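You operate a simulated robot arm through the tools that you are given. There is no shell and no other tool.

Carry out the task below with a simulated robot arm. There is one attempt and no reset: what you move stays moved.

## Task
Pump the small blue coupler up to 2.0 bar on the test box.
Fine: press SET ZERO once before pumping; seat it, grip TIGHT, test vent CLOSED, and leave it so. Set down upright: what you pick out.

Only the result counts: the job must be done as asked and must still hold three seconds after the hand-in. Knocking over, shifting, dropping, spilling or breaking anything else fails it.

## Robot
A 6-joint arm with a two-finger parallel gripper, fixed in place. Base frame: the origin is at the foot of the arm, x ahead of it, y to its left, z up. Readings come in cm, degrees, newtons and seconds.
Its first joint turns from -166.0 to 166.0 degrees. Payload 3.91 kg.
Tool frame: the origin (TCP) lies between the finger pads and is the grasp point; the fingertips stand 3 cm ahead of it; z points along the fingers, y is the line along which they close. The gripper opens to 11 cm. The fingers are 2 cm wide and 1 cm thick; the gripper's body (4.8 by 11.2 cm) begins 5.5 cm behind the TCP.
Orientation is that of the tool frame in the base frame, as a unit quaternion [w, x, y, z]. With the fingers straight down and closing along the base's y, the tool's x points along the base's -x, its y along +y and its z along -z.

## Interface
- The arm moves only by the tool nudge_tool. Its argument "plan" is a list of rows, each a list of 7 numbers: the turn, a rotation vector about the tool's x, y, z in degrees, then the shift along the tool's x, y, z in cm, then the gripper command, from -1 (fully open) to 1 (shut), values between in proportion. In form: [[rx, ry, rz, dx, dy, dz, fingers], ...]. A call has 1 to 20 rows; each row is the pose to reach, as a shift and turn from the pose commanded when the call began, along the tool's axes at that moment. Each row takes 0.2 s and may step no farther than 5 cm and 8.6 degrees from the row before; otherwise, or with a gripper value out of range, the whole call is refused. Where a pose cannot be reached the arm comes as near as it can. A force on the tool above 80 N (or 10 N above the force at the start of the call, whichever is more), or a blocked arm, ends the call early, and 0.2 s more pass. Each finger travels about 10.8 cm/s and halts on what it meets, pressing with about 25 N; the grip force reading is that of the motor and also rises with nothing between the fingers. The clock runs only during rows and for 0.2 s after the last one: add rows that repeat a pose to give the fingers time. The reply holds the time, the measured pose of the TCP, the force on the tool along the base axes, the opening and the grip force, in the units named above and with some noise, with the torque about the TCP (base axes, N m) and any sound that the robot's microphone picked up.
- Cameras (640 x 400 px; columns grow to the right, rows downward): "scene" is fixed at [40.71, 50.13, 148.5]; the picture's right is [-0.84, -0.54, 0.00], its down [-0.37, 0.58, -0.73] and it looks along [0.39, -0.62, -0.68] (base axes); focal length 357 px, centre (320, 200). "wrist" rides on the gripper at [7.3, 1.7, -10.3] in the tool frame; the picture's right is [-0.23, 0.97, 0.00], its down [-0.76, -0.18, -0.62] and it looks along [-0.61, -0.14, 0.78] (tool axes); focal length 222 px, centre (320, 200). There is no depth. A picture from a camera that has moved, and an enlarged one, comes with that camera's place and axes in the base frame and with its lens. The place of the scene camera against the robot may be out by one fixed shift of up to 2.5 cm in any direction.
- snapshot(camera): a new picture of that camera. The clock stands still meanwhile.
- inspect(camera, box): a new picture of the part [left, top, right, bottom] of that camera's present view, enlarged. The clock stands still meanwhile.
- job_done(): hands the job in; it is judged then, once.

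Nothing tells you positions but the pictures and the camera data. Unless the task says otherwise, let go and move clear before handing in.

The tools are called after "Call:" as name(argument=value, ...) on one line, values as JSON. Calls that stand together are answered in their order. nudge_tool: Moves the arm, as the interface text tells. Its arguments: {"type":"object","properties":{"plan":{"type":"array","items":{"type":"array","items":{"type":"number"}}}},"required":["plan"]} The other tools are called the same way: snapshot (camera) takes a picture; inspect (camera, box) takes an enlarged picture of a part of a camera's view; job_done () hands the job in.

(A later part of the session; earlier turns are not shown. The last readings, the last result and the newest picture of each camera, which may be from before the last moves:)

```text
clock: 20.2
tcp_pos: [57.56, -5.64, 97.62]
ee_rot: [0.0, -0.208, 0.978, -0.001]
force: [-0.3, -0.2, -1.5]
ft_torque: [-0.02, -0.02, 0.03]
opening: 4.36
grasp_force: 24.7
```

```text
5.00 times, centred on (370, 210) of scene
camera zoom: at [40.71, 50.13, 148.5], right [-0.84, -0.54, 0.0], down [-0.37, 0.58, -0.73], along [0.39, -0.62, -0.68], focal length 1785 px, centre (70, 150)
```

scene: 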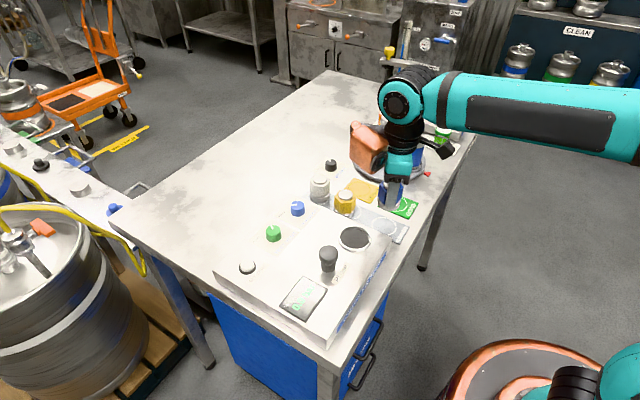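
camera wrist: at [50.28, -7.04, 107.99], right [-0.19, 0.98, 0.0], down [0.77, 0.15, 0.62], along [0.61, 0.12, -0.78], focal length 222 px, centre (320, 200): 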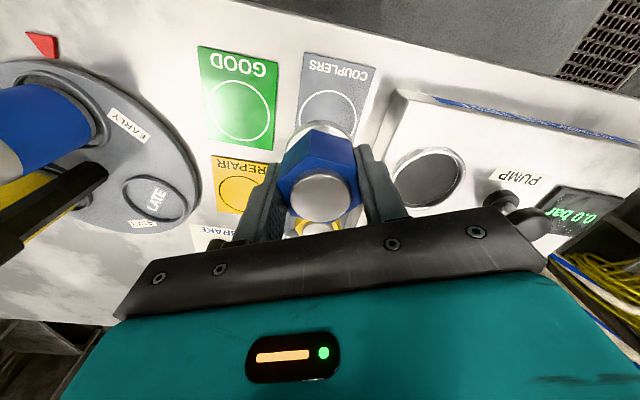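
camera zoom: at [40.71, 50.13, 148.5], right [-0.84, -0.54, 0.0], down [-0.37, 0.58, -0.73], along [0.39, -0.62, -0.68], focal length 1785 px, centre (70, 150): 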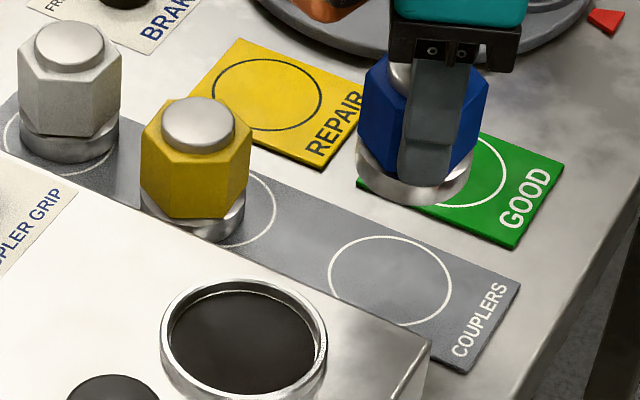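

The seat ring is at about (59.7, 5.2) with a shallow recess. I'll raise 1.5 cm more and carry the coupler slowly to above the seat.

Call:
nudge_tool(plan=[[0, 0, 0, 0, 0, -0.3, 1], [0, 0, 0, 0, 0, -0.7, 1], [0, 0, 0, 0, 0, -1.1, 1], [0, 0, 0, -0.2, 0.3, -1.5, 1], [0, 0, 0, -0.6, 0.9, -1.5, 1], [0, 0, 0, -1.1, 1.6, -1.5, 1], [0, 0, 0, -1.6, 2.3, -1.5, 1], [0, 0, 0, -2.1, 3.05, -1.5, 1], [0, 0, 0, -2.6, 3.8, -1.5, 1], [0, 0, 0, -3.1, 4.5, -1.5, 1], [0, 0, 0, -3.6, 5.25, -1.5, 1], [0, 0, 0, -4.1, 5.95, -1.5, 1], [0, 0, 0, -4.6, 6.7, -1.5, 1], [0, 0, 0, -5.1, 7.4, -1.5, 1], [0, 0, 0, -5.6, 8.15, -1.5, 1], [0, 0, 0, -5.95, 8.65, -1.5, 1], [0, 0, 0, -6.15, 8.95, -1.5, 1], [0, 0, 0, -6.24, 9.07, -1.5, 1], [0, 0, 0, -6.24, 9.07, -1.5, 1]])

Call:
snapshot(camera="wrist")

Call:
inspect(camera="scene", box=[300, 170, 420, 260])

Call:
inspect(camera="wrist", box=[220, 60, 420, 225])

```text
clock: 24.2
tcp_pos: [59.55, 5.26, 99.25]
ee_rot: [0.001, -0.208, 0.978, -0.001]
force: [-0.4, -0.8, -1.8]
ft_torque: [0.01, -0.01, -0.02]
opening: 4.38
grasp_force: 25.8
```

```text
taken
camera wrist: at [52.29, 3.81, 109.49], right [-0.19, 0.98, 0.0], down [0.77, 0.15, 0.62], along [0.61, 0.12, -0.78], focal length 222 px, centre (320, 200)
```

wrist: 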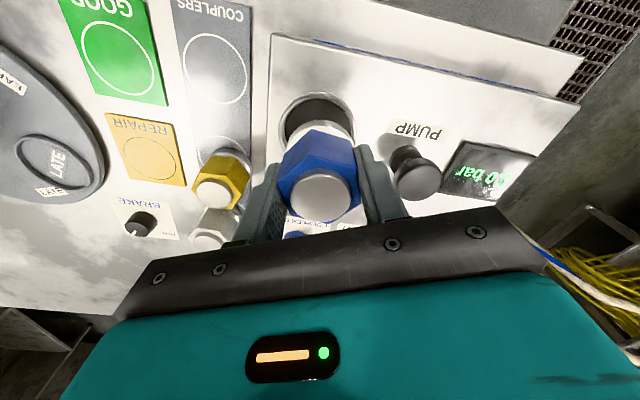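

```text
4.44 times, centred on (360, 215) of scene
camera zoom: at [40.71, 50.13, 148.5], right [-0.84, -0.54, 0.0], down [-0.37, 0.58, -0.73], along [0.39, -0.62, -0.68], focal length 1587 px, centre (142, 133)
```

zoom: 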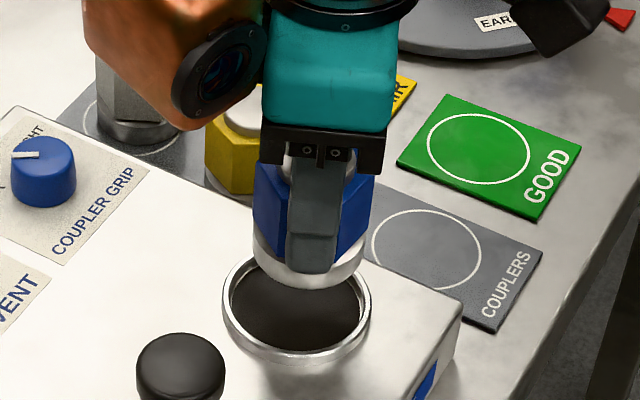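

```text
2.42 times, centred on (320, 142) of wrist
camera zoom: at [52.29, 3.81, 109.49], right [-0.19, 0.98, 0.0], down [0.77, 0.15, 0.62], along [0.61, 0.12, -0.78], focal length 538 px, centre (320, 339)
```

zoom: 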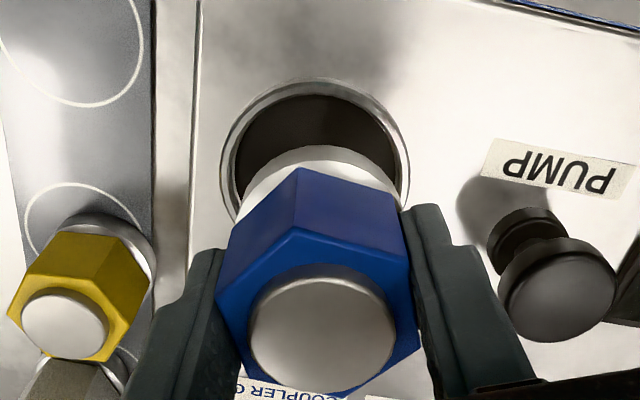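

Both cameras suggest the coupler needs about 0.25 cm more in +x to be centred on the ring. I'll adjust and lower to just above the rim, then check again.

Call:
nudge_tool(plan=[[0, 0, 0, -0.1, -0.1, 0, 1], [0, 0, 0, -0.2, -0.175, 0, 1], [0, 0, 0, -0.2, -0.175, 0.3, 1], [0, 0, 0, -0.2, -0.175, 0.7, 1], [0, 0, 0, -0.2, -0.175, 1.1, 1], [0, 0, 0, -0.2, -0.175, 1.5, 1], [0, 0, 0, -0.2, -0.175, 1.9, 1], [0, 0, 0, -0.2, -0.175, 2.3, 1], [0, 0, 0, -0.2, -0.175, 2.5, 1], [0, 0, 0, -0.2, -0.175, 2.5, 1]])

Call:
inspect(camera="wrist", box=[220, 60, 420, 225])

Call:
inspect(camera="scene", box=[310, 180, 410, 260])

```text
clock: 26.4
tcp_pos: [59.74, 5.14, 96.78]
ee_rot: [0.001, -0.207, 0.978, -0.001]
force: [-0.5, 1.0, -1.7]
ft_torque: [0.02, 0.02, 0.0]
opening: 4.38
grasp_force: 25.5
```

```text
2.42 times, centred on (320, 142) of wrist
camera zoom: at [52.55, 3.7, 107.02], right [-0.19, 0.98, 0.0], down [0.77, 0.15, 0.62], along [0.61, 0.12, -0.78], focal length 538 px, centre (320, 339)
```

zoom: 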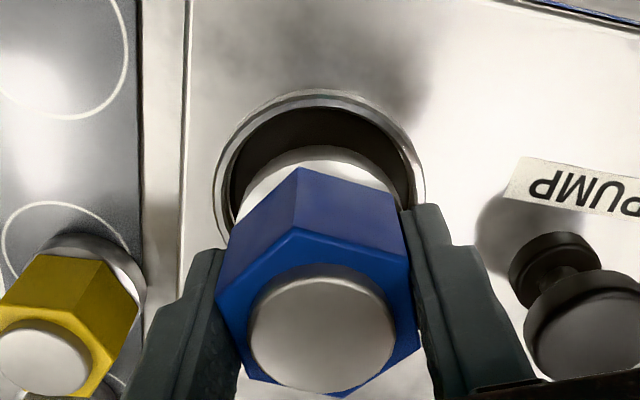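

```text
5.00 times, centred on (360, 220) of scene
camera zoom: at [40.71, 50.13, 148.5], right [-0.84, -0.54, 0.0], down [-0.37, 0.58, -0.73], along [0.39, -0.62, -0.68], focal length 1785 px, centre (120, 100)
```

zoom: 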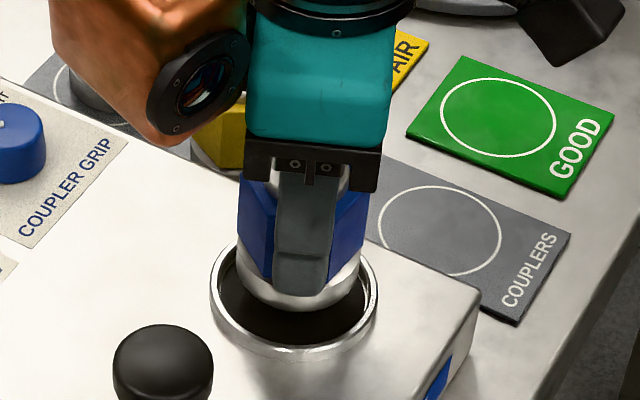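

The ring is now centred around the tool axis, and the scene view agrees. I'll lower 1 cm slowly and check the force.

Call:
nudge_tool(plan=[[0, 0, 0, 0, 0, 0.2, 1], [0, 0, 0, 0, 0, 0.4, 1], [0, 0, 0, 0, 0, 0.6, 1], [0, 0, 0, 0, 0, 0.8, 1], [0, 0, 0, 0, 0, 1.0, 1], [0, 0, 0, 0, 0, 1.0, 1]])

Call:
inspect(camera="wrist", box=[220, 60, 420, 225])

Call:
inspect(camera="scene", box=[310, 180, 410, 260])

```text
clock: 27.8
tcp_pos: [59.88, 5.23, 95.62]
ee_rot: [0.001, -0.208, 0.978, -0.001]
force: [0.3, 0.4, -1.8]
ft_torque: [0.02, 0.0, 0.0]
opening: 4.42
grasp_force: 25.4
```

```text
2.42 times, centred on (320, 142) of wrist
camera zoom: at [52.53, 3.71, 105.94], right [-0.19, 0.98, 0.0], down [0.77, 0.15, 0.62], along [0.61, 0.12, -0.78], focal length 538 px, centre (320, 339)
```

zoom: 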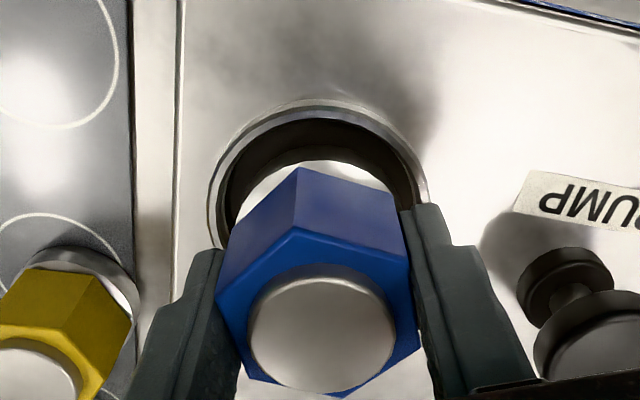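

```text
5.00 times, centred on (360, 220) of scene
camera zoom: at [40.71, 50.13, 148.5], right [-0.84, -0.54, 0.0], down [-0.37, 0.58, -0.73], along [0.39, -0.62, -0.68], focal length 1785 px, centre (120, 100)
```

zoom: 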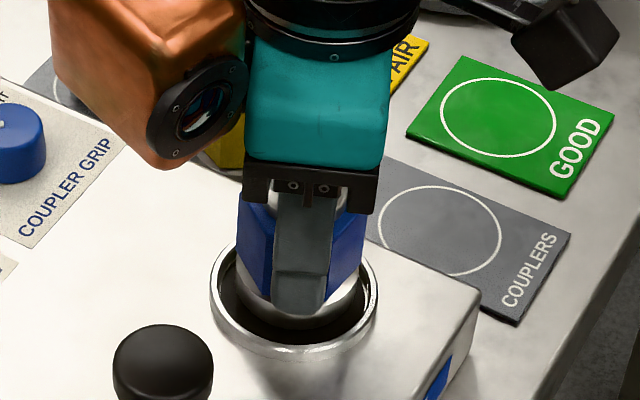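

The base is entering the ring with no contact force. Continuing down in small steps until contact.

Call:
nudge_tool(plan=[[0, 0, 0, 0, 0, 0.12, 1], [0, 0, 0, 0, 0, 0.24, 1], [0, 0, 0, 0, 0, 0.36, 1], [0, 0, 0, 0, 0, 0.36, 1]])

Call:
inspect(camera="scene", box=[310, 180, 410, 260])

Call:
inspect(camera="wrist", box=[220, 60, 420, 225])

```text
clock: 28.8
tcp_pos: [59.91, 5.2, 95.41]
ee_rot: [0.001, -0.208, 0.978, -0.001]
force: [0.0, 0.1, -1.4]
ft_torque: [-0.01, -0.06, 0.02]
opening: 4.4
grasp_force: 25.2
```

```text
5.00 times, centred on (360, 220) of scene
camera zoom: at [40.71, 50.13, 148.5], right [-0.84, -0.54, 0.0], down [-0.37, 0.58, -0.73], along [0.39, -0.62, -0.68], focal length 1785 px, centre (120, 100)
```

zoom: 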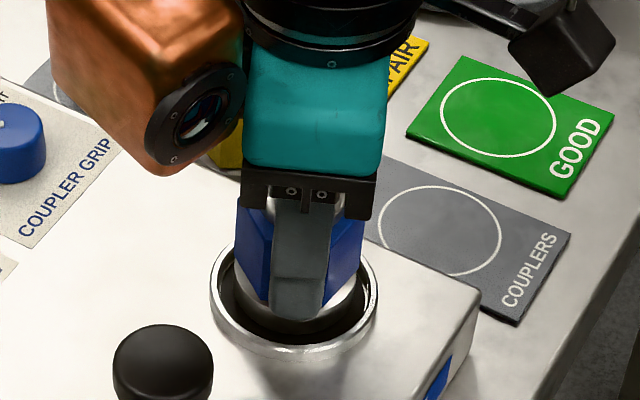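

```text
2.42 times, centred on (320, 142) of wrist
camera zoom: at [52.59, 3.73, 105.63], right [-0.19, 0.98, 0.0], down [0.77, 0.15, 0.62], along [0.61, 0.12, -0.78], focal length 538 px, centre (320, 339)
```

zoom: 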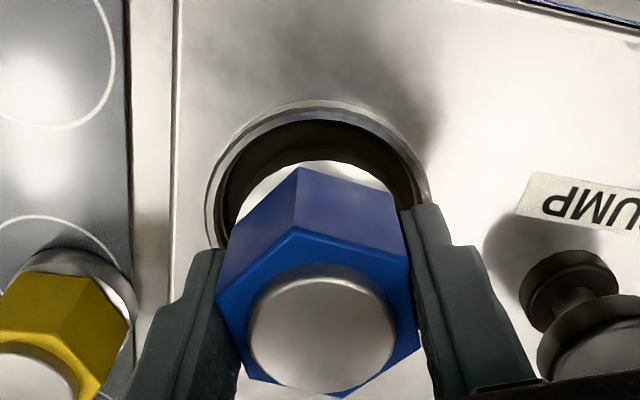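

Still no contact. Continuing gently.

Call:
nudge_tool(plan=[[0, 0, 0, 0, 0, 0.1, 1], [0, 0, 0, 0, 0, 0.2, 1], [0, 0, 0, 0, 0, 0.2, 1]])

Call:
nudge_tool(plan=[[0, 0, 0, 0, 0, 0.1, 1], [0, 0, 0, 0, 0, 0.2, 1], [0, 0, 0, 0, 0, 0.2, 1]])

```text
clock: 29.6
tcp_pos: [59.75, 5.14, 95.08]
ee_rot: [0.001, -0.208, 0.978, -0.001]
force: [0.1, -0.6, -1.7]
ft_torque: [-0.01, -0.02, -0.01]
opening: 4.38
grasp_force: 24.8
```

```text
clock: 30.4
tcp_pos: [59.86, 5.2, 94.95]
ee_rot: [0.001, -0.208, 0.978, -0.001]
force: [-0.5, -0.4, -1.6]
ft_torque: [0.0, 0.04, 0.0]
opening: 4.38
grasp_force: 24.4
```

Call:
nudge_tool(plan=[[0, 0, 0, 0, 0, 0.1, 1], [0, 0, 0, 0, 0, 0.2, 1], [0, 0, 0, 0, 0, 0.2, 1]])

Call:
inspect(camera="scene", box=[310, 180, 410, 260])

Call:
inspect(camera="wrist", box=[220, 60, 420, 225])

```text
clock: 31.2
tcp_pos: [59.72, 5.16, 94.87]
ee_rot: [0.002, -0.208, 0.978, -0.001]
force: [5.8, -3.0, 20.2]
ft_torque: [0.08, -0.05, -0.03]
opening: 4.38
grasp_force: 25.1
```

```text
5.00 times, centred on (360, 220) of scene
camera zoom: at [40.71, 50.13, 148.5], right [-0.84, -0.54, 0.0], down [-0.37, 0.58, -0.73], along [0.39, -0.62, -0.68], focal length 1785 px, centre (120, 100)
```

zoom: 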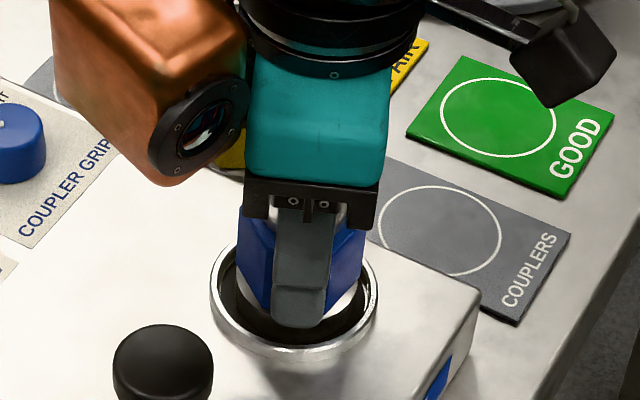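

```text
2.42 times, centred on (320, 142) of wrist
camera zoom: at [52.48, 3.67, 105.12], right [-0.19, 0.98, 0.0], down [0.77, 0.15, 0.63], along [0.62, 0.12, -0.78], focal length 538 px, centre (320, 339)
```

zoom: 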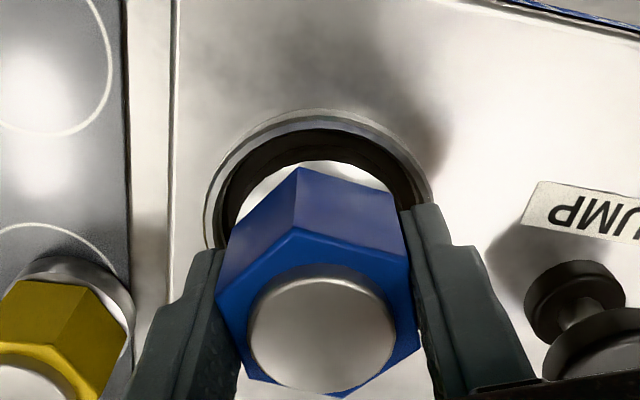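

Contact with about 20 N at the expected floor height, with the base inside the ring. I'll relieve the load slightly and open the fingers.

Call:
nudge_tool(plan=[[0, 0, 0, 0, 0, -0.1, 1], [0, 0, 0, 0, 0, -0.12, 1], [0, 0, 0, 0, 0, -0.12, 0.18], [0, 0, 0, 0, 0, -0.12, 0.1], [0, 0, 0, 0, 0, -0.12, -0.1], [0, 0, 0, 0, 0, -0.12, -0.2], [0, 0, 0, 0, 0, -0.12, -0.2]])

Call:
inspect(camera="wrist", box=[220, 60, 420, 225])

Call:
inspect(camera="scene", box=[310, 180, 410, 260])

```text
clock: 32.8
tcp_pos: [59.7, 5.19, 95.02]
ee_rot: [0.001, -0.207, 0.978, -0.001]
force: [0.3, 0.2, -0.5]
ft_torque: [0.05, -0.01, -0.01]
opening: 6.59
grasp_force: 0.1
```

```text
2.42 times, centred on (320, 142) of wrist
camera zoom: at [52.51, 3.69, 105.17], right [-0.19, 0.98, 0.0], down [0.77, 0.15, 0.62], along [0.61, 0.12, -0.78], focal length 538 px, centre (320, 339)
```

zoom: 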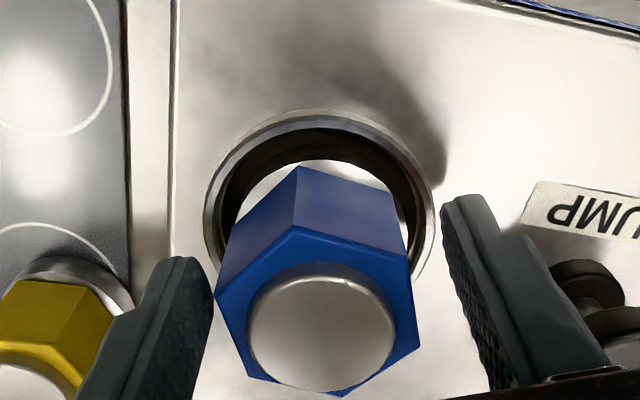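

```text
5.00 times, centred on (360, 220) of scene
camera zoom: at [40.71, 50.13, 148.5], right [-0.84, -0.54, 0.0], down [-0.37, 0.58, -0.73], along [0.39, -0.62, -0.68], focal length 1785 px, centre (120, 100)
```

zoom: 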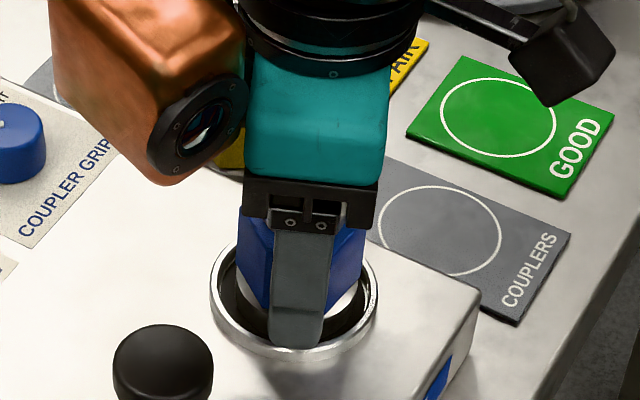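

The coupler stands free in the seat. I'll rise straight up and check that it is seated upright.

Call:
nudge_tool(plan=[[0, 0, 0, 0, 0, -0.5, -0.2], [0, 0, 0, 0, 0, -1.5, -0.2], [0, 0, 0, 0, 0, -3, -0.2], [0, 0, 0, 0, 0, -5, -0.2], [0, 0, 0, 0, 0, -7.5, -0.2], [0, 0, 0, 0, 0, -10, -0.2], [0, 0, 0, 0, 0, -10, -0.2]])

Call:
inspect(camera="wrist", box=[220, 40, 420, 205])

Call:
inspect(camera="scene", box=[310, 180, 410, 260])

```text
clock: 34.4
tcp_pos: [59.8, 5.2, 104.87]
ee_rot: [0.001, -0.208, 0.978, 0.0]
force: [-0.1, 0.1, -0.6]
ft_torque: [0.03, -0.01, 0.03]
opening: 6.61
grasp_force: 0.0
```

```text
2.42 times, centred on (320, 122) of wrist
camera zoom: at [52.56, 3.7, 115.19], right [-0.19, 0.98, 0.0], down [0.77, 0.15, 0.62], along [0.61, 0.12, -0.78], focal length 538 px, centre (320, 388)
```

zoom: 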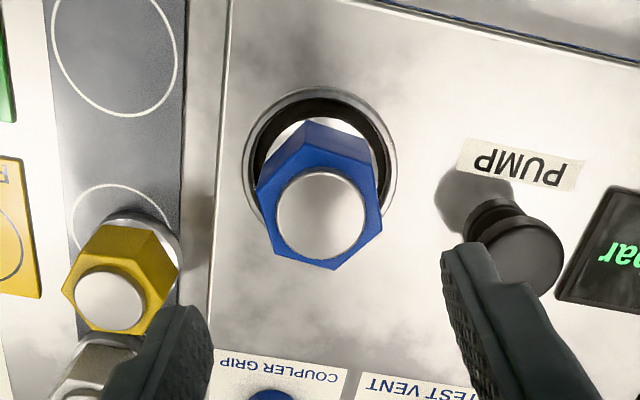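

```text
5.00 times, centred on (360, 220) of scene
camera zoom: at [40.71, 50.13, 148.5], right [-0.84, -0.54, 0.0], down [-0.37, 0.58, -0.73], along [0.39, -0.62, -0.68], focal length 1785 px, centre (120, 100)
```

zoom: 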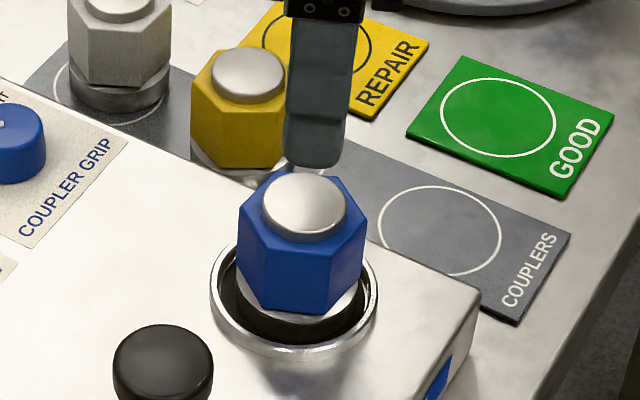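

The coupler is seated upright. Next I'll go above the COUPLER GRIP knob, turning the gripper to the FREE pointer angle.

Call:
nudge_tool(plan=[[0, 0, -2.5, -3.3, -1.5, 0, -0.2], [0, 0, -5, -6.6, -2.95, 0, -0.2], [0, 0, -7.5, -9.9, -4.4, 0, -0.2], [0, 0, -10, -13.2, -5.88, 0, -0.2], [0, 0, -10, -13.2, -5.88, 0, -0.2]])

Call:
snapshot(camera="wrist")

Call:
inspect(camera="wrist", box=[240, 80, 400, 180])

Call:
inspect(camera="scene", box=[240, 150, 400, 280])

```text
clock: 35.6
tcp_pos: [74.48, 5.08, 105.01]
ee_rot: [0.0, -0.292, 0.956, -0.001]
force: [-0.4, -0.7, -0.5]
ft_torque: [0.0, 0.0, 0.01]
opening: 6.61
grasp_force: 0.0
```

```text
taken
camera wrist: at [67.49, 2.38, 115.27], right [-0.36, 0.93, 0.0], down [0.73, 0.28, 0.62], along [0.58, 0.22, -0.78], focal length 222 px, centre (320, 200)
```

wrist: 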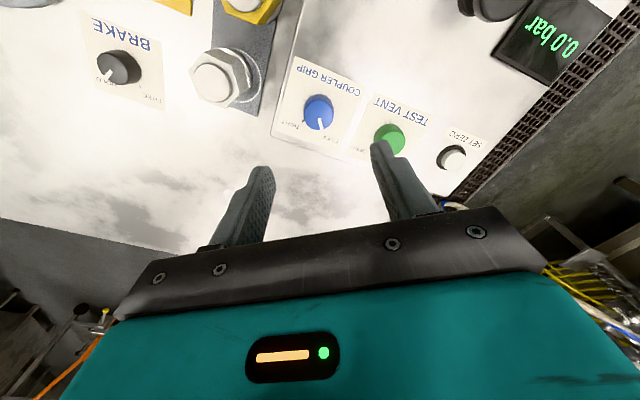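

```text
4.00 times, centred on (320, 130) of wrist
camera zoom: at [67.49, 2.38, 115.27], right [-0.36, 0.93, 0.0], down [0.73, 0.28, 0.62], along [0.58, 0.22, -0.78], focal length 888 px, centre (320, 480)
```

zoom: 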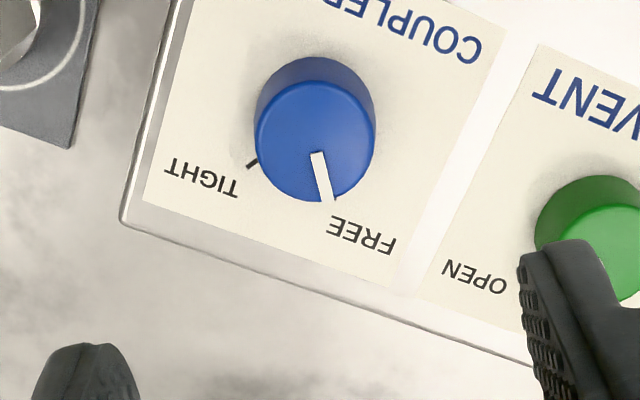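

```text
3.08 times, centred on (320, 215) of scene
camera zoom: at [40.71, 50.13, 148.5], right [-0.84, -0.54, 0.0], down [-0.37, 0.58, -0.73], along [0.39, -0.62, -0.68], focal length 1099 px, centre (320, 154)
```

zoom: 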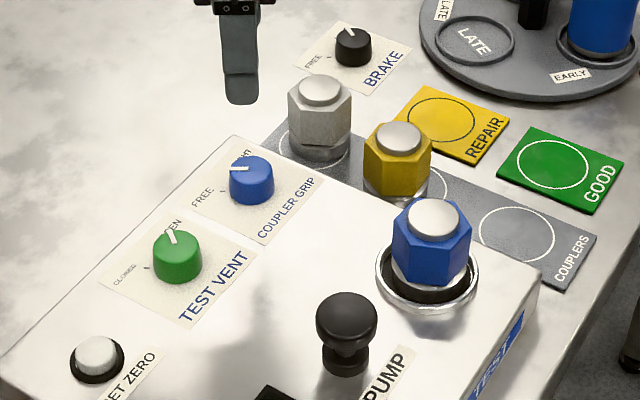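

The knob's pointer is aligned with the gripper and it sits within about 1 mm of the tool axis, top near z 92.0. I'll descend to grip it with fingertips about 4 mm above the panel.

Call:
nudge_tool(plan=[[0, 0, 0, 0, -0.13, 2.5, -0.2], [0, 0, 0, 0, -0.13, 5, -0.2], [0, 0, 0, 0, -0.13, 7.5, -0.2], [0, 0, 0, 0, -0.13, 9.5, -0.2], [0, 0, 0, 0, -0.13, 10.7, -0.2], [0, 0, 0, 0, -0.13, 11.4, -0.2], [0, 0, 0, 0, -0.13, 11.4, -0.2]])

Call:
inspect(camera="wrist", box=[220, 120, 420, 245])

Call:
inspect(camera="scene", box=[240, 150, 360, 250])

```text
clock: 37.2
tcp_pos: [74.35, 4.93, 93.45]
ee_rot: [0.002, -0.292, 0.956, -0.002]
force: [-1.0, -0.4, 0.0]
ft_torque: [0.0, 0.01, -0.01]
opening: 6.6
grasp_force: 0.0
```

```text
3.20 times, centred on (320, 182) of wrist
camera zoom: at [67.43, 2.27, 103.72], right [-0.36, 0.93, 0.0], down [0.73, 0.28, 0.62], along [0.58, 0.22, -0.78], focal length 711 px, centre (320, 256)
```

zoom: 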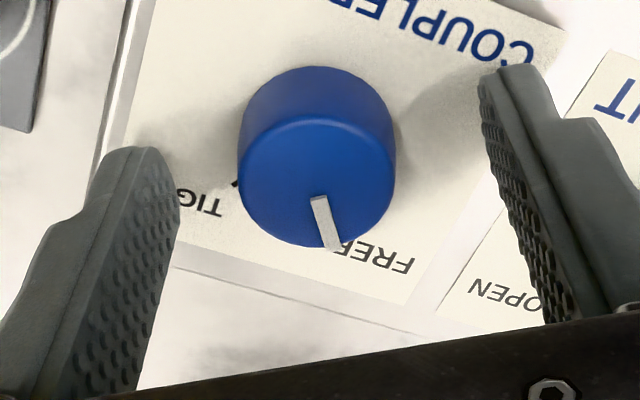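

```text
4.00 times, centred on (300, 200) of scene
camera zoom: at [40.71, 50.13, 148.5], right [-0.84, -0.54, 0.0], down [-0.37, 0.58, -0.73], along [0.39, -0.62, -0.68], focal length 1428 px, centre (400, 200)
```

zoom: 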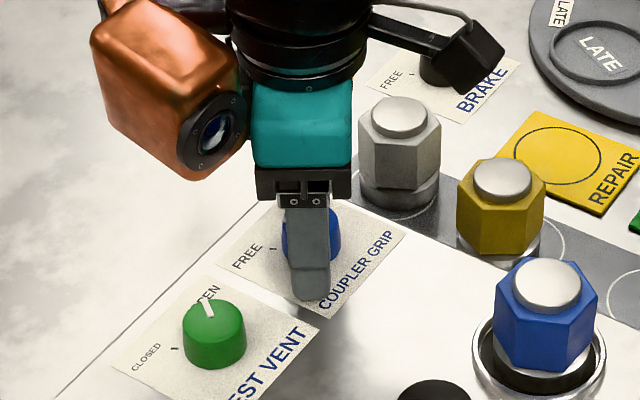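

The knob sits centred between the pads. I'll close on it and rotate clockwise (seen from above) by about 70° toward TIGHT.

Call:
nudge_tool(plan=[[0, 0, 0, 0, 0, 0, 0.2], [0, 0, 0, 0, 0, 0, 1], [0, 0, 0, 0, 0, 0, 1], [0, 0, 5, 0, 0, 0, 1], [0, 0, 12, 0, 0, 0, 1], [0, 0, 19, 0, 0, 0, 1], [0, 0, 26, 0, 0, 0, 1], [0, 0, 33, 0, 0, 0, 1], [0, 0, 33, 0, 0, 0, 1]])

Call:
inspect(camera="wrist", box=[220, 120, 420, 245])

```text
clock: 39.2
tcp_pos: [74.36, 5.06, 93.52]
ee_rot: [0.001, -0.008, 1.0, 0.0]
force: [10.1, -8.9, -4.2]
ft_torque: [-0.31, -1.0, 0.02]
opening: 3.18
grasp_force: 44.9
```

```text
3.20 times, centred on (320, 182) of wrist
camera zoom: at [67.15, 6.48, 103.72], right [0.21, 0.98, 0.0], down [0.76, -0.17, 0.62], along [0.61, -0.13, -0.78], focal length 711 px, centre (320, 256)
```

zoom: 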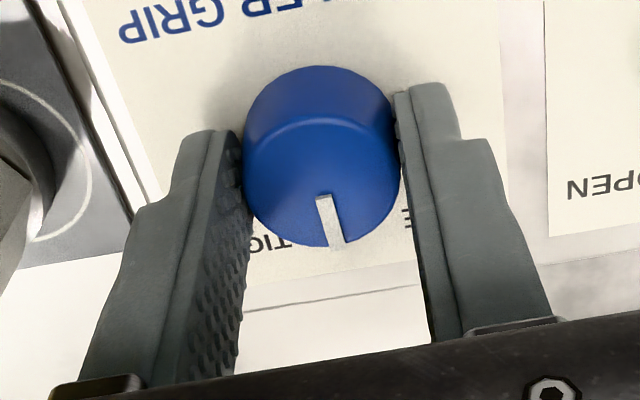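

The knob is following (now midway). I'll shift 1 mm to ease the side load and finish the turn.

Call:
nudge_tool(plan=[[0, 0, 4, -0.06, -0.06, 0, 1], [0, 0, 11, -0.1, -0.1, 0, 1], [0, 0, 18, -0.1, -0.1, 0, 1], [0, 0, 25, -0.1, -0.1, 0, 1], [0, 0, 31, -0.1, -0.1, 0, 1], [0, 0, 36, -0.1, -0.1, 0, 1], [0, 0, 36, -0.1, -0.1, 0, 1]])

Call:
inspect(camera="wrist", box=[220, 120, 420, 245])

Call:
inspect(camera="scene", box=[240, 150, 360, 250])

```text
clock: 40.8
tcp_pos: [74.48, 5.05, 93.49]
ee_rot: [0.001, 0.301, 0.954, -0.001]
force: [-22.5, 11.4, -5.2]
ft_torque: [0.92, 1.28, -0.01]
opening: 3.19
grasp_force: 45.1
```

```text
3.20 times, centred on (320, 182) of wrist
camera zoom: at [69.48, 10.51, 103.72], right [0.74, 0.67, 0.0], down [0.52, -0.58, 0.62], along [0.42, -0.46, -0.78], focal length 711 px, centre (320, 256)
```

zoom: 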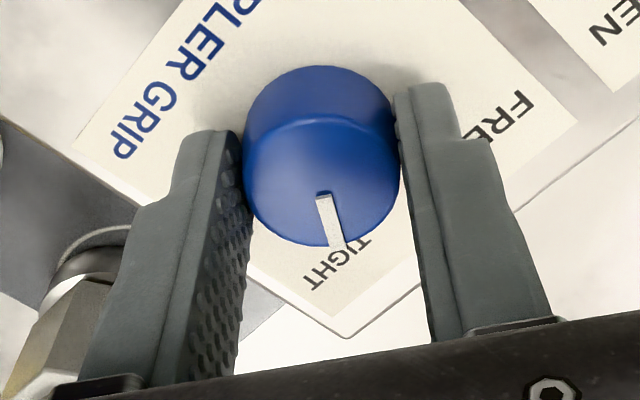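

```text
4.00 times, centred on (300, 200) of scene
camera zoom: at [40.71, 50.13, 148.5], right [-0.84, -0.54, 0.0], down [-0.37, 0.58, -0.73], along [0.39, -0.62, -0.68], focal length 1428 px, centre (400, 200)
```

zoom: 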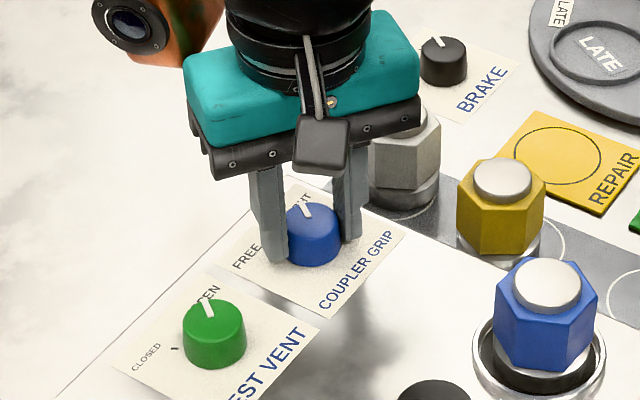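

The pointer now aims at TIGHT. I'll open, lift and verify against the tick mark.

Call:
nudge_tool(plan=[[0, 0, 0, 0, 0, 0, 0.2], [0, 0, 0, 0, 0, 0, -0.1], [0, 0, 0, 0, 0, 0, -0.2], [0, 0, 0, 0, 0, -1, -0.2], [0, 0, 0, 0, 0, -3, -0.2], [0, 0, 0, 0, 0, -5.5, -0.2], [0, 0, 0, 0, 0, -8.5, -0.2], [0, 0, 0, 0, 0, -11, -0.2], [0, 0, 0, 0, 0, -11, -0.2]])

Call:
snapshot(camera="wrist")

Call:
inspect(camera="wrist", box=[240, 80, 400, 180])

Call:
inspect(camera="scene", box=[240, 150, 400, 280])

```text
clock: 42.8
tcp_pos: [74.51, 4.8, 104.55]
ee_rot: [0.001, 0.301, 0.954, 0.0]
force: [-0.2, 0.0, 0.3]
ft_torque: [0.01, -0.03, 0.01]
opening: 6.63
grasp_force: 0.0
```

```text
taken
camera wrist: at [69.49, 10.31, 114.93], right [0.74, 0.67, 0.0], down [0.52, -0.58, 0.62], along [0.42, -0.46, -0.78], focal length 222 px, centre (320, 200)
```

wrist: 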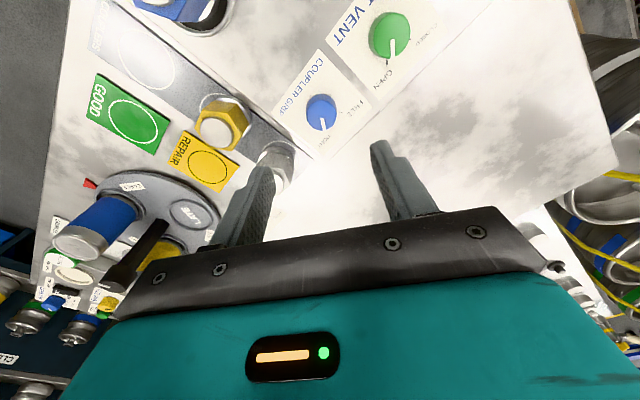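

```text
4.00 times, centred on (320, 130) of wrist
camera zoom: at [69.49, 10.31, 114.93], right [0.74, 0.67, 0.0], down [0.52, -0.58, 0.62], along [0.42, -0.46, -0.78], focal length 888 px, centre (320, 480)
```

zoom: 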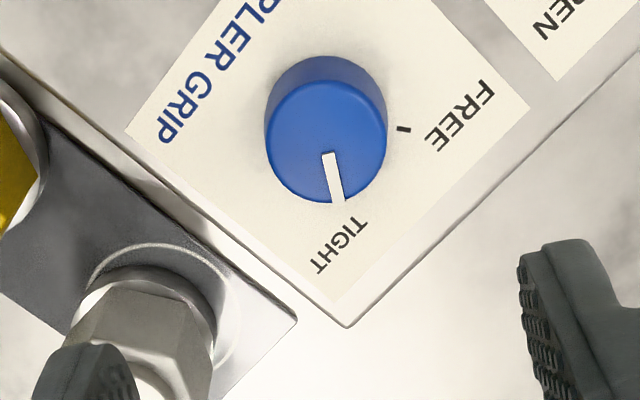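

```text
3.08 times, centred on (320, 215) of scene
camera zoom: at [40.71, 50.13, 148.5], right [-0.84, -0.54, 0.0], down [-0.37, 0.58, -0.73], along [0.39, -0.62, -0.68], focal length 1099 px, centre (320, 154)
```

zoom: 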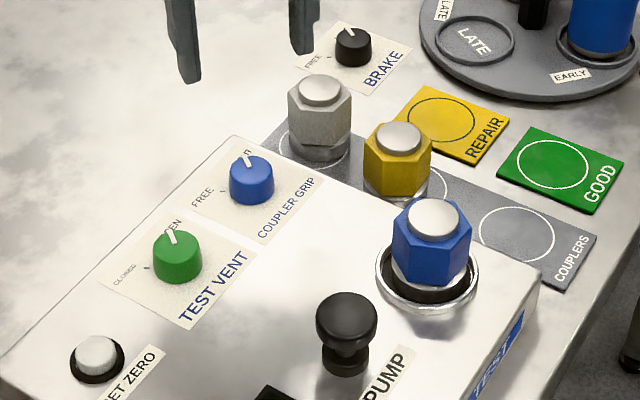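

COUPLER GRIP is at TIGHT. Now I'll move over the TEST VENT knob with the gripper at the OPEN pointer angle.

Call:
nudge_tool(plan=[[0, 0, 0, 1.7, 2.4, 0, -0.2], [0, 0, 0, 3.4, 4.8, 0, -0.2], [0, 0, 0, 5.09, 7.26, 0, -0.2], [0, 0, 0, 5.09, 7.26, 0, -0.2]])

Call:
inspect(camera="wrist", box=[240, 80, 400, 180])

```text
clock: 43.8
tcp_pos: [74.31, 13.69, 104.65]
ee_rot: [0.001, 0.301, 0.954, -0.001]
force: [-0.2, -0.2, -0.8]
ft_torque: [0.01, -0.02, -0.01]
opening: 6.58
grasp_force: 0.1
```

```text
4.00 times, centred on (320, 130) of wrist
camera zoom: at [69.43, 19.23, 114.92], right [0.74, 0.67, 0.0], down [0.52, -0.58, 0.62], along [0.42, -0.46, -0.78], focal length 888 px, centre (320, 480)
```

zoom: 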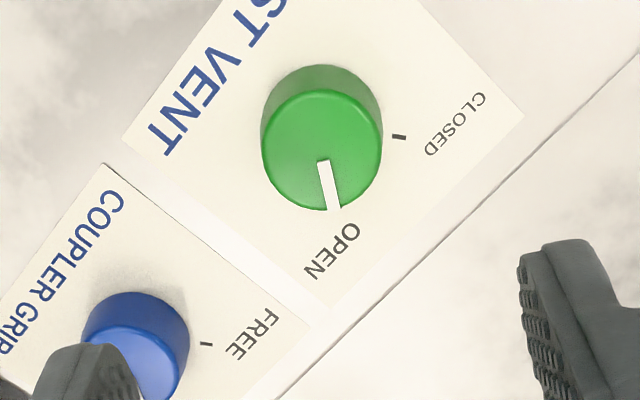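

The vent knob is centred under the gripper. Descending to grip it.

Call:
nudge_tool(plan=[[0, 0, 0, -0.08, 0.02, 2.5, -0.2], [0, 0, 0, -0.08, 0.02, 5, -0.2], [0, 0, 0, -0.08, 0.02, 7.5, -0.2], [0, 0, 0, -0.08, 0.02, 9.5, -0.2], [0, 0, 0, -0.08, 0.02, 10.6, -0.2], [0, 0, 0, -0.08, 0.02, 11.2, -0.2], [0, 0, 0, -0.08, 0.02, 11.2, -0.2]])

Call:
inspect(camera="wrist", box=[220, 120, 420, 245])

```text
clock: 45.4
tcp_pos: [74.39, 13.79, 93.42]
ee_rot: [0.001, 0.301, 0.954, -0.001]
force: [0.2, 0.1, -0.4]
ft_torque: [0.02, -0.02, 0.0]
opening: 6.57
grasp_force: 0.0
```

```text
3.20 times, centred on (320, 182) of wrist
camera zoom: at [69.52, 19.26, 103.66], right [0.74, 0.67, 0.0], down [0.52, -0.58, 0.62], along [0.42, -0.46, -0.78], focal length 711 px, centre (320, 256)
```

zoom: 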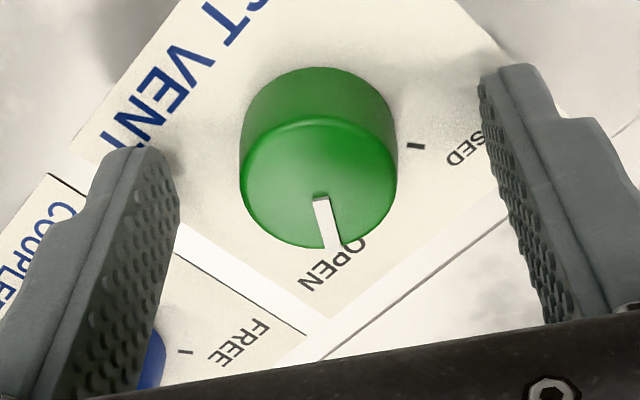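

Knob is centred between the pads; I'll close and turn counter-clockwise (seen from above) toward CLOSED, first half.

Call:
nudge_tool(plan=[[0, 0, 0, 0, 0, 0, 0.2], [0, 0, 0, 0, 0, 0, 1], [0, 0, 0, 0, 0, 0, 1], [0, 0, -5, 0, 0, 0, 1], [0, 0, -12, 0, 0, 0, 1], [0, 0, -19, 0, 0, 0, 1], [0, 0, -26, 0, 0, 0, 1], [0, 0, -34, 0, 0, 0, 1], [0, 0, -34, 0, 0, 0, 1]])

Call:
inspect(camera="wrist", box=[220, 120, 420, 245])

```text
clock: 47.4
tcp_pos: [74.39, 13.67, 93.53]
ee_rot: [0.0, 0.008, 1.0, 0.0]
force: [-28.9, -13.6, 3.1]
ft_torque: [-0.41, 1.17, -0.03]
opening: 3.19
grasp_force: 45.1
```

```text
3.20 times, centred on (320, 182) of wrist
camera zoom: at [67.22, 15.42, 103.66], right [0.24, 0.97, 0.0], down [0.76, -0.19, 0.63], along [0.61, -0.15, -0.78], focal length 711 px, centre (320, 256)
```

zoom: 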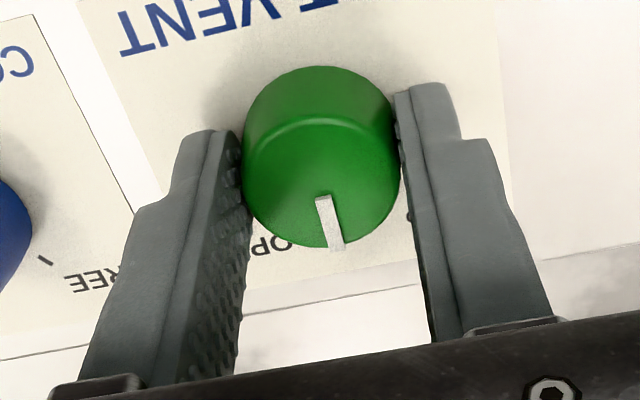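

Midway with some side load; I'll shift slightly with the force and complete the turn.

Call:
nudge_tool(plan=[[0, 0, -4, 0.08, -0.04, 0, 1], [0, 0, -11, 0.15, -0.08, 0, 1], [0, 0, -18, 0.15, -0.08, 0, 1], [0, 0, -25, 0.15, -0.08, 0, 1], [0, 0, -31, 0.15, -0.08, 0, 1], [0, 0, -36, 0.15, -0.08, 0, 1], [0, 0, -36, 0.15, -0.08, 0, 1]])

Call:
inspect(camera="wrist", box=[220, 120, 420, 245])

```text
clock: 49.0
tcp_pos: [74.46, 13.6, 93.37]
ee_rot: [0.002, -0.3, 0.954, -0.001]
force: [7.2, -6.8, 19.7]
ft_torque: [-0.38, -0.09, -0.7]
opening: 3.23
grasp_force: 45.1
```

```text
3.20 times, centred on (320, 182) of wrist
camera zoom: at [67.53, 10.77, 103.66], right [-0.37, 0.93, 0.0], down [0.72, 0.29, 0.63], along [0.58, 0.23, -0.78], focal length 711 px, centre (320, 256)
```

zoom: 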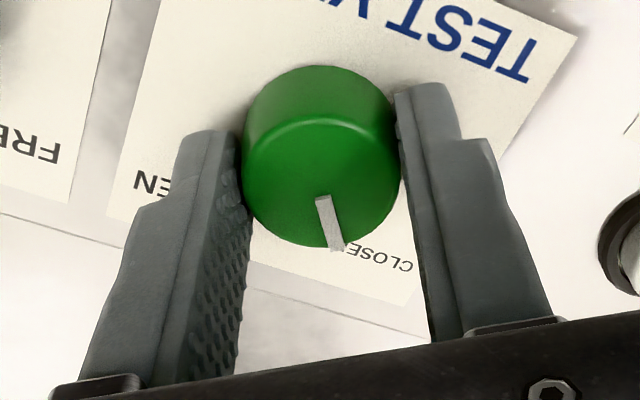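

Torque −0.7 N·m suggests the end stop at CLOSED is reached. Releasing and lifting to verify.

Call:
nudge_tool(plan=[[0, 0, 0, 0, 0, 0, 0.2], [0, 0, 0, 0, 0, 0, -0.1], [0, 0, 0, 0, 0, 0, -0.2], [0, 0, 0, 0, 0, -1, -0.2], [0, 0, 0, 0, 0, -3, -0.2], [0, 0, 0, 0, 0, -5.5, -0.2], [0, 0, 0, 0, 0, -8.5, -0.2], [0, 0, 0, 0, 0, -11, -0.2], [0, 0, 0, 0, 0, -11, -0.2]])

Call:
inspect(camera="wrist", box=[240, 80, 400, 180])

Call:
snapshot(camera="wrist")

Call:
inspect(camera="scene", box=[220, 170, 400, 320])

```text
clock: 51.0
tcp_pos: [74.38, 13.59, 104.48]
ee_rot: [0.0, -0.3, 0.954, -0.001]
force: [0.1, -0.3, -0.8]
ft_torque: [0.02, -0.02, 0.0]
opening: 6.6
grasp_force: 0.0
```

```text
4.00 times, centred on (320, 130) of wrist
camera zoom: at [67.54, 10.78, 114.64], right [-0.37, 0.93, 0.0], down [0.72, 0.29, 0.62], along [0.58, 0.23, -0.78], focal length 888 px, centre (320, 480)
```

zoom: 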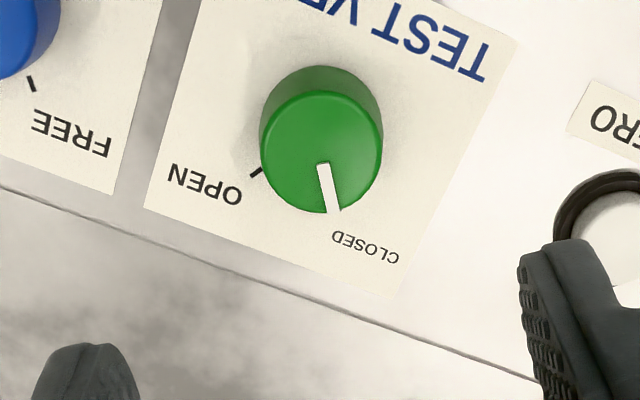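

```text
taken
camera wrist: at [67.54, 10.78, 114.64], right [-0.37, 0.93, 0.0], down [0.72, 0.29, 0.62], along [0.58, 0.23, -0.78], focal length 222 px, centre (320, 200)
```

wrist: 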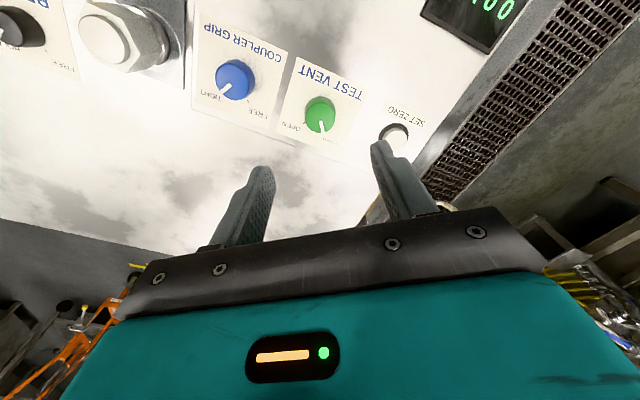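

```text
2.67 times, centred on (310, 245) of scene
camera zoom: at [40.71, 50.13, 148.5], right [-0.84, -0.54, 0.0], down [-0.37, 0.58, -0.73], along [0.39, -0.62, -0.68], focal length 952 px, centre (347, 80)
```

zoom: 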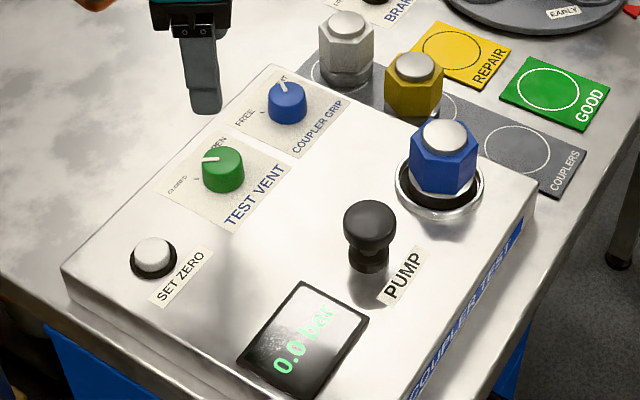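

Vent is at CLOSED and the display reads 0.0 bar. Next I'll shut the fingers, turn back to yaw 0 and move over the SET ZERO button.

Call:
nudge_tool(plan=[[0, 0, 7, -0.8, 1.5, 0, 0.2], [0, 0, 14, -1.7, 3, 0, 1], [0, 0, 21, -2.5, 4.5, 0, 1], [0, 0, 28, -3.4, 6, 0, 1], [0, 0, 35, -4.22, 7.42, 0, 1], [0, 0, 35, -4.22, 7.42, 0, 1]])

Call:
snapshot(camera="wrist")

Call:
inspect(camera="wrist", box=[240, 80, 400, 180])

```text
clock: 52.4
tcp_pos: [73.72, 22.11, 104.16]
ee_rot: [0.001, 0.0, 1.0, 0.001]
force: [0.3, 0.1, 0.8]
ft_torque: [0.03, 0.01, -0.03]
opening: 0.0
grasp_force: 25.3
```

```text
taken
camera wrist: at [66.43, 23.81, 114.47], right [0.23, 0.97, 0.0], down [0.76, -0.18, 0.62], along [0.61, -0.14, -0.78], focal length 222 px, centre (320, 200)
```

wrist: 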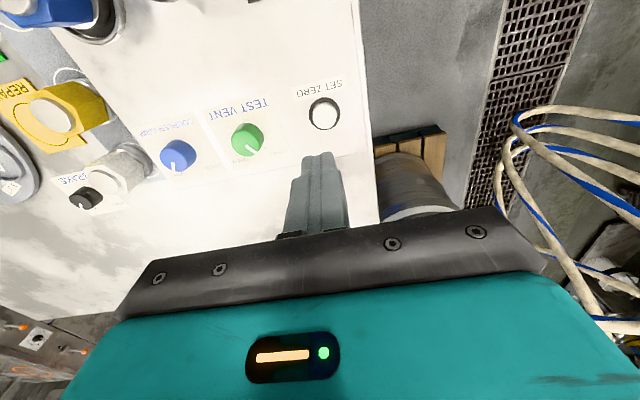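

```text
4.00 times, centred on (320, 130) of wrist
camera zoom: at [66.43, 23.81, 114.47], right [0.23, 0.97, 0.0], down [0.76, -0.18, 0.62], along [0.61, -0.14, -0.78], focal length 888 px, centre (320, 480)
```

zoom: 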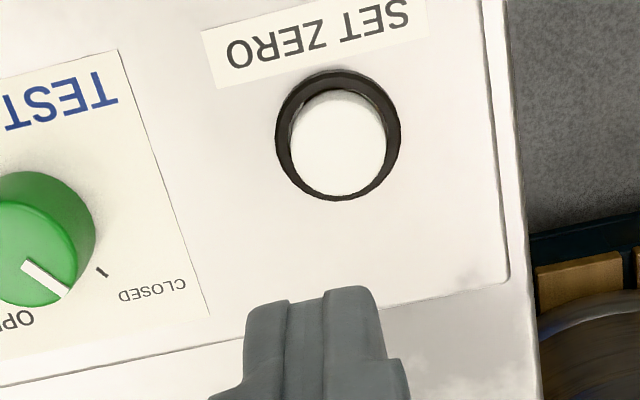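

The SET ZERO cap is about 0.3/0.4 cm off my axis. I'll centre on it and descend to just above the cap.

Call:
nudge_tool(plan=[[0, 0, 0, -0.3, 0.38, 2.5, 1], [0, 0, 0, -0.3, 0.38, 5, 1], [0, 0, 0, -0.3, 0.38, 7, 1], [0, 0, 0, -0.3, 0.38, 8.4, 1], [0, 0, 0, -0.3, 0.38, 8.8, 1], [0, 0, 0, -0.3, 0.38, 8.8, 1]])

Call:
inspect(camera="wrist", box=[240, 120, 400, 220])

Call:
inspect(camera="scene", box=[200, 200, 360, 330])

```text
clock: 53.8
tcp_pos: [73.75, 22.53, 95.25]
ee_rot: [0.0, 0.0, 1.0, -0.001]
force: [-0.6, -0.2, -0.1]
ft_torque: [0.01, 0.02, 0.0]
opening: 0.0
grasp_force: 24.7
```

```text
4.00 times, centred on (320, 170) of wrist
camera zoom: at [66.64, 24.2, 105.62], right [0.23, 0.97, 0.0], down [0.76, -0.18, 0.62], along [0.61, -0.14, -0.78], focal length 888 px, centre (320, 320)
```

zoom: 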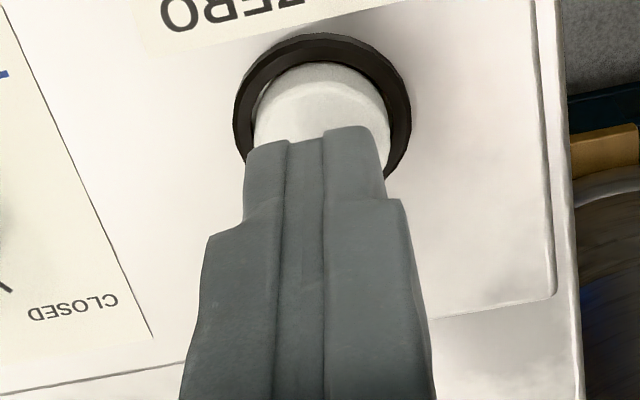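

```text
3.08 times, centred on (280, 265) of scene
camera zoom: at [40.71, 50.13, 148.5], right [-0.84, -0.54, 0.0], down [-0.37, 0.58, -0.73], along [0.39, -0.62, -0.68], focal length 1099 px, centre (443, 0)
```

zoom: 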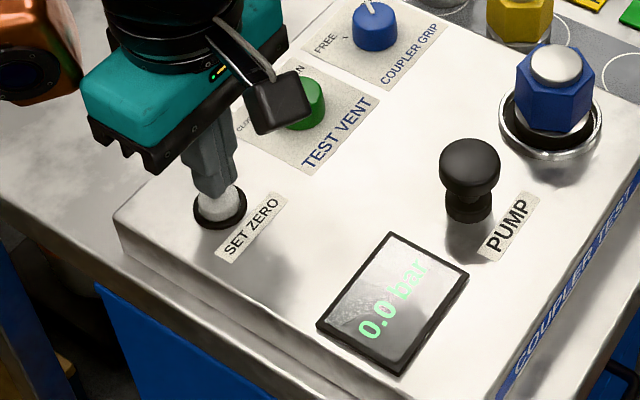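

Fingertips are over the cap. I'll lower gently until it presses.

Call:
nudge_tool(plan=[[0, 0, 0, 0, 0, 0.2, 1], [0, 0, 0, 0, 0, 0.4, 1], [0, 0, 0, 0, 0, 0.6, 1], [0, 0, 0, 0, 0, 0.8, 1]])

Call:
inspect(camera="scene", box=[200, 200, 360, 330])

```text
clock: 54.8
tcp_pos: [73.94, 22.65, 94.62]
ee_rot: [0.001, 0.0, 1.0, -0.002]
force: [0.0, -0.5, -0.7]
ft_torque: [-0.02, 0.0, -0.02]
opening: 0.0
grasp_force: 25.2
```

```text
3.08 times, centred on (280, 265) of scene
camera zoom: at [40.71, 50.13, 148.5], right [-0.84, -0.54, 0.0], down [-0.37, 0.58, -0.73], along [0.39, -0.62, -0.68], focal length 1099 px, centre (443, 0)
```

zoom: 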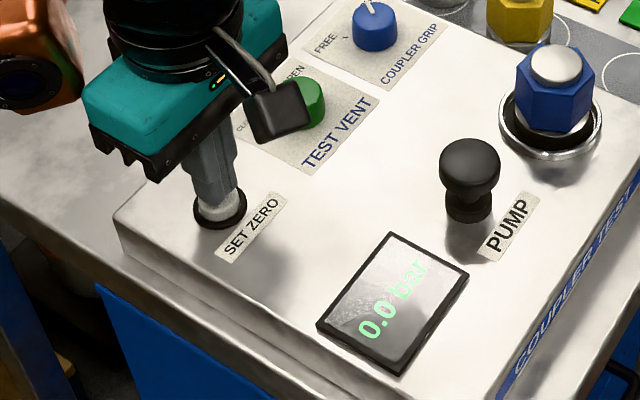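

Call:
nudge_tool(plan=[[0, 0, 0, 0, 0, 0.15, 1], [0, 0, 0, 0, 0, 0.3, 1], [0, 0, 0, 0, 0, 0.45, 1]])

Call:
inspect(camera="scene", box=[200, 200, 360, 330])

```text
clock: 55.6
tcp_pos: [73.83, 22.56, 94.24]
ee_rot: [0.001, 0.0, 1.0, -0.001]
force: [0.0, -0.8, 0.2]
ft_torque: [-0.04, 0.0, -0.01]
opening: 0.01
grasp_force: 25.2
```

```text
3.08 times, centred on (280, 265) of scene
camera zoom: at [40.71, 50.13, 148.5], right [-0.84, -0.54, 0.0], down [-0.37, 0.58, -0.73], along [0.39, -0.62, -0.68], focal length 1099 px, centre (443, 0)
```

zoom: 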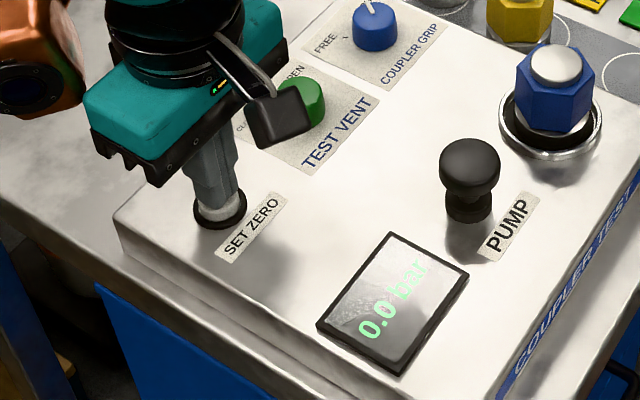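

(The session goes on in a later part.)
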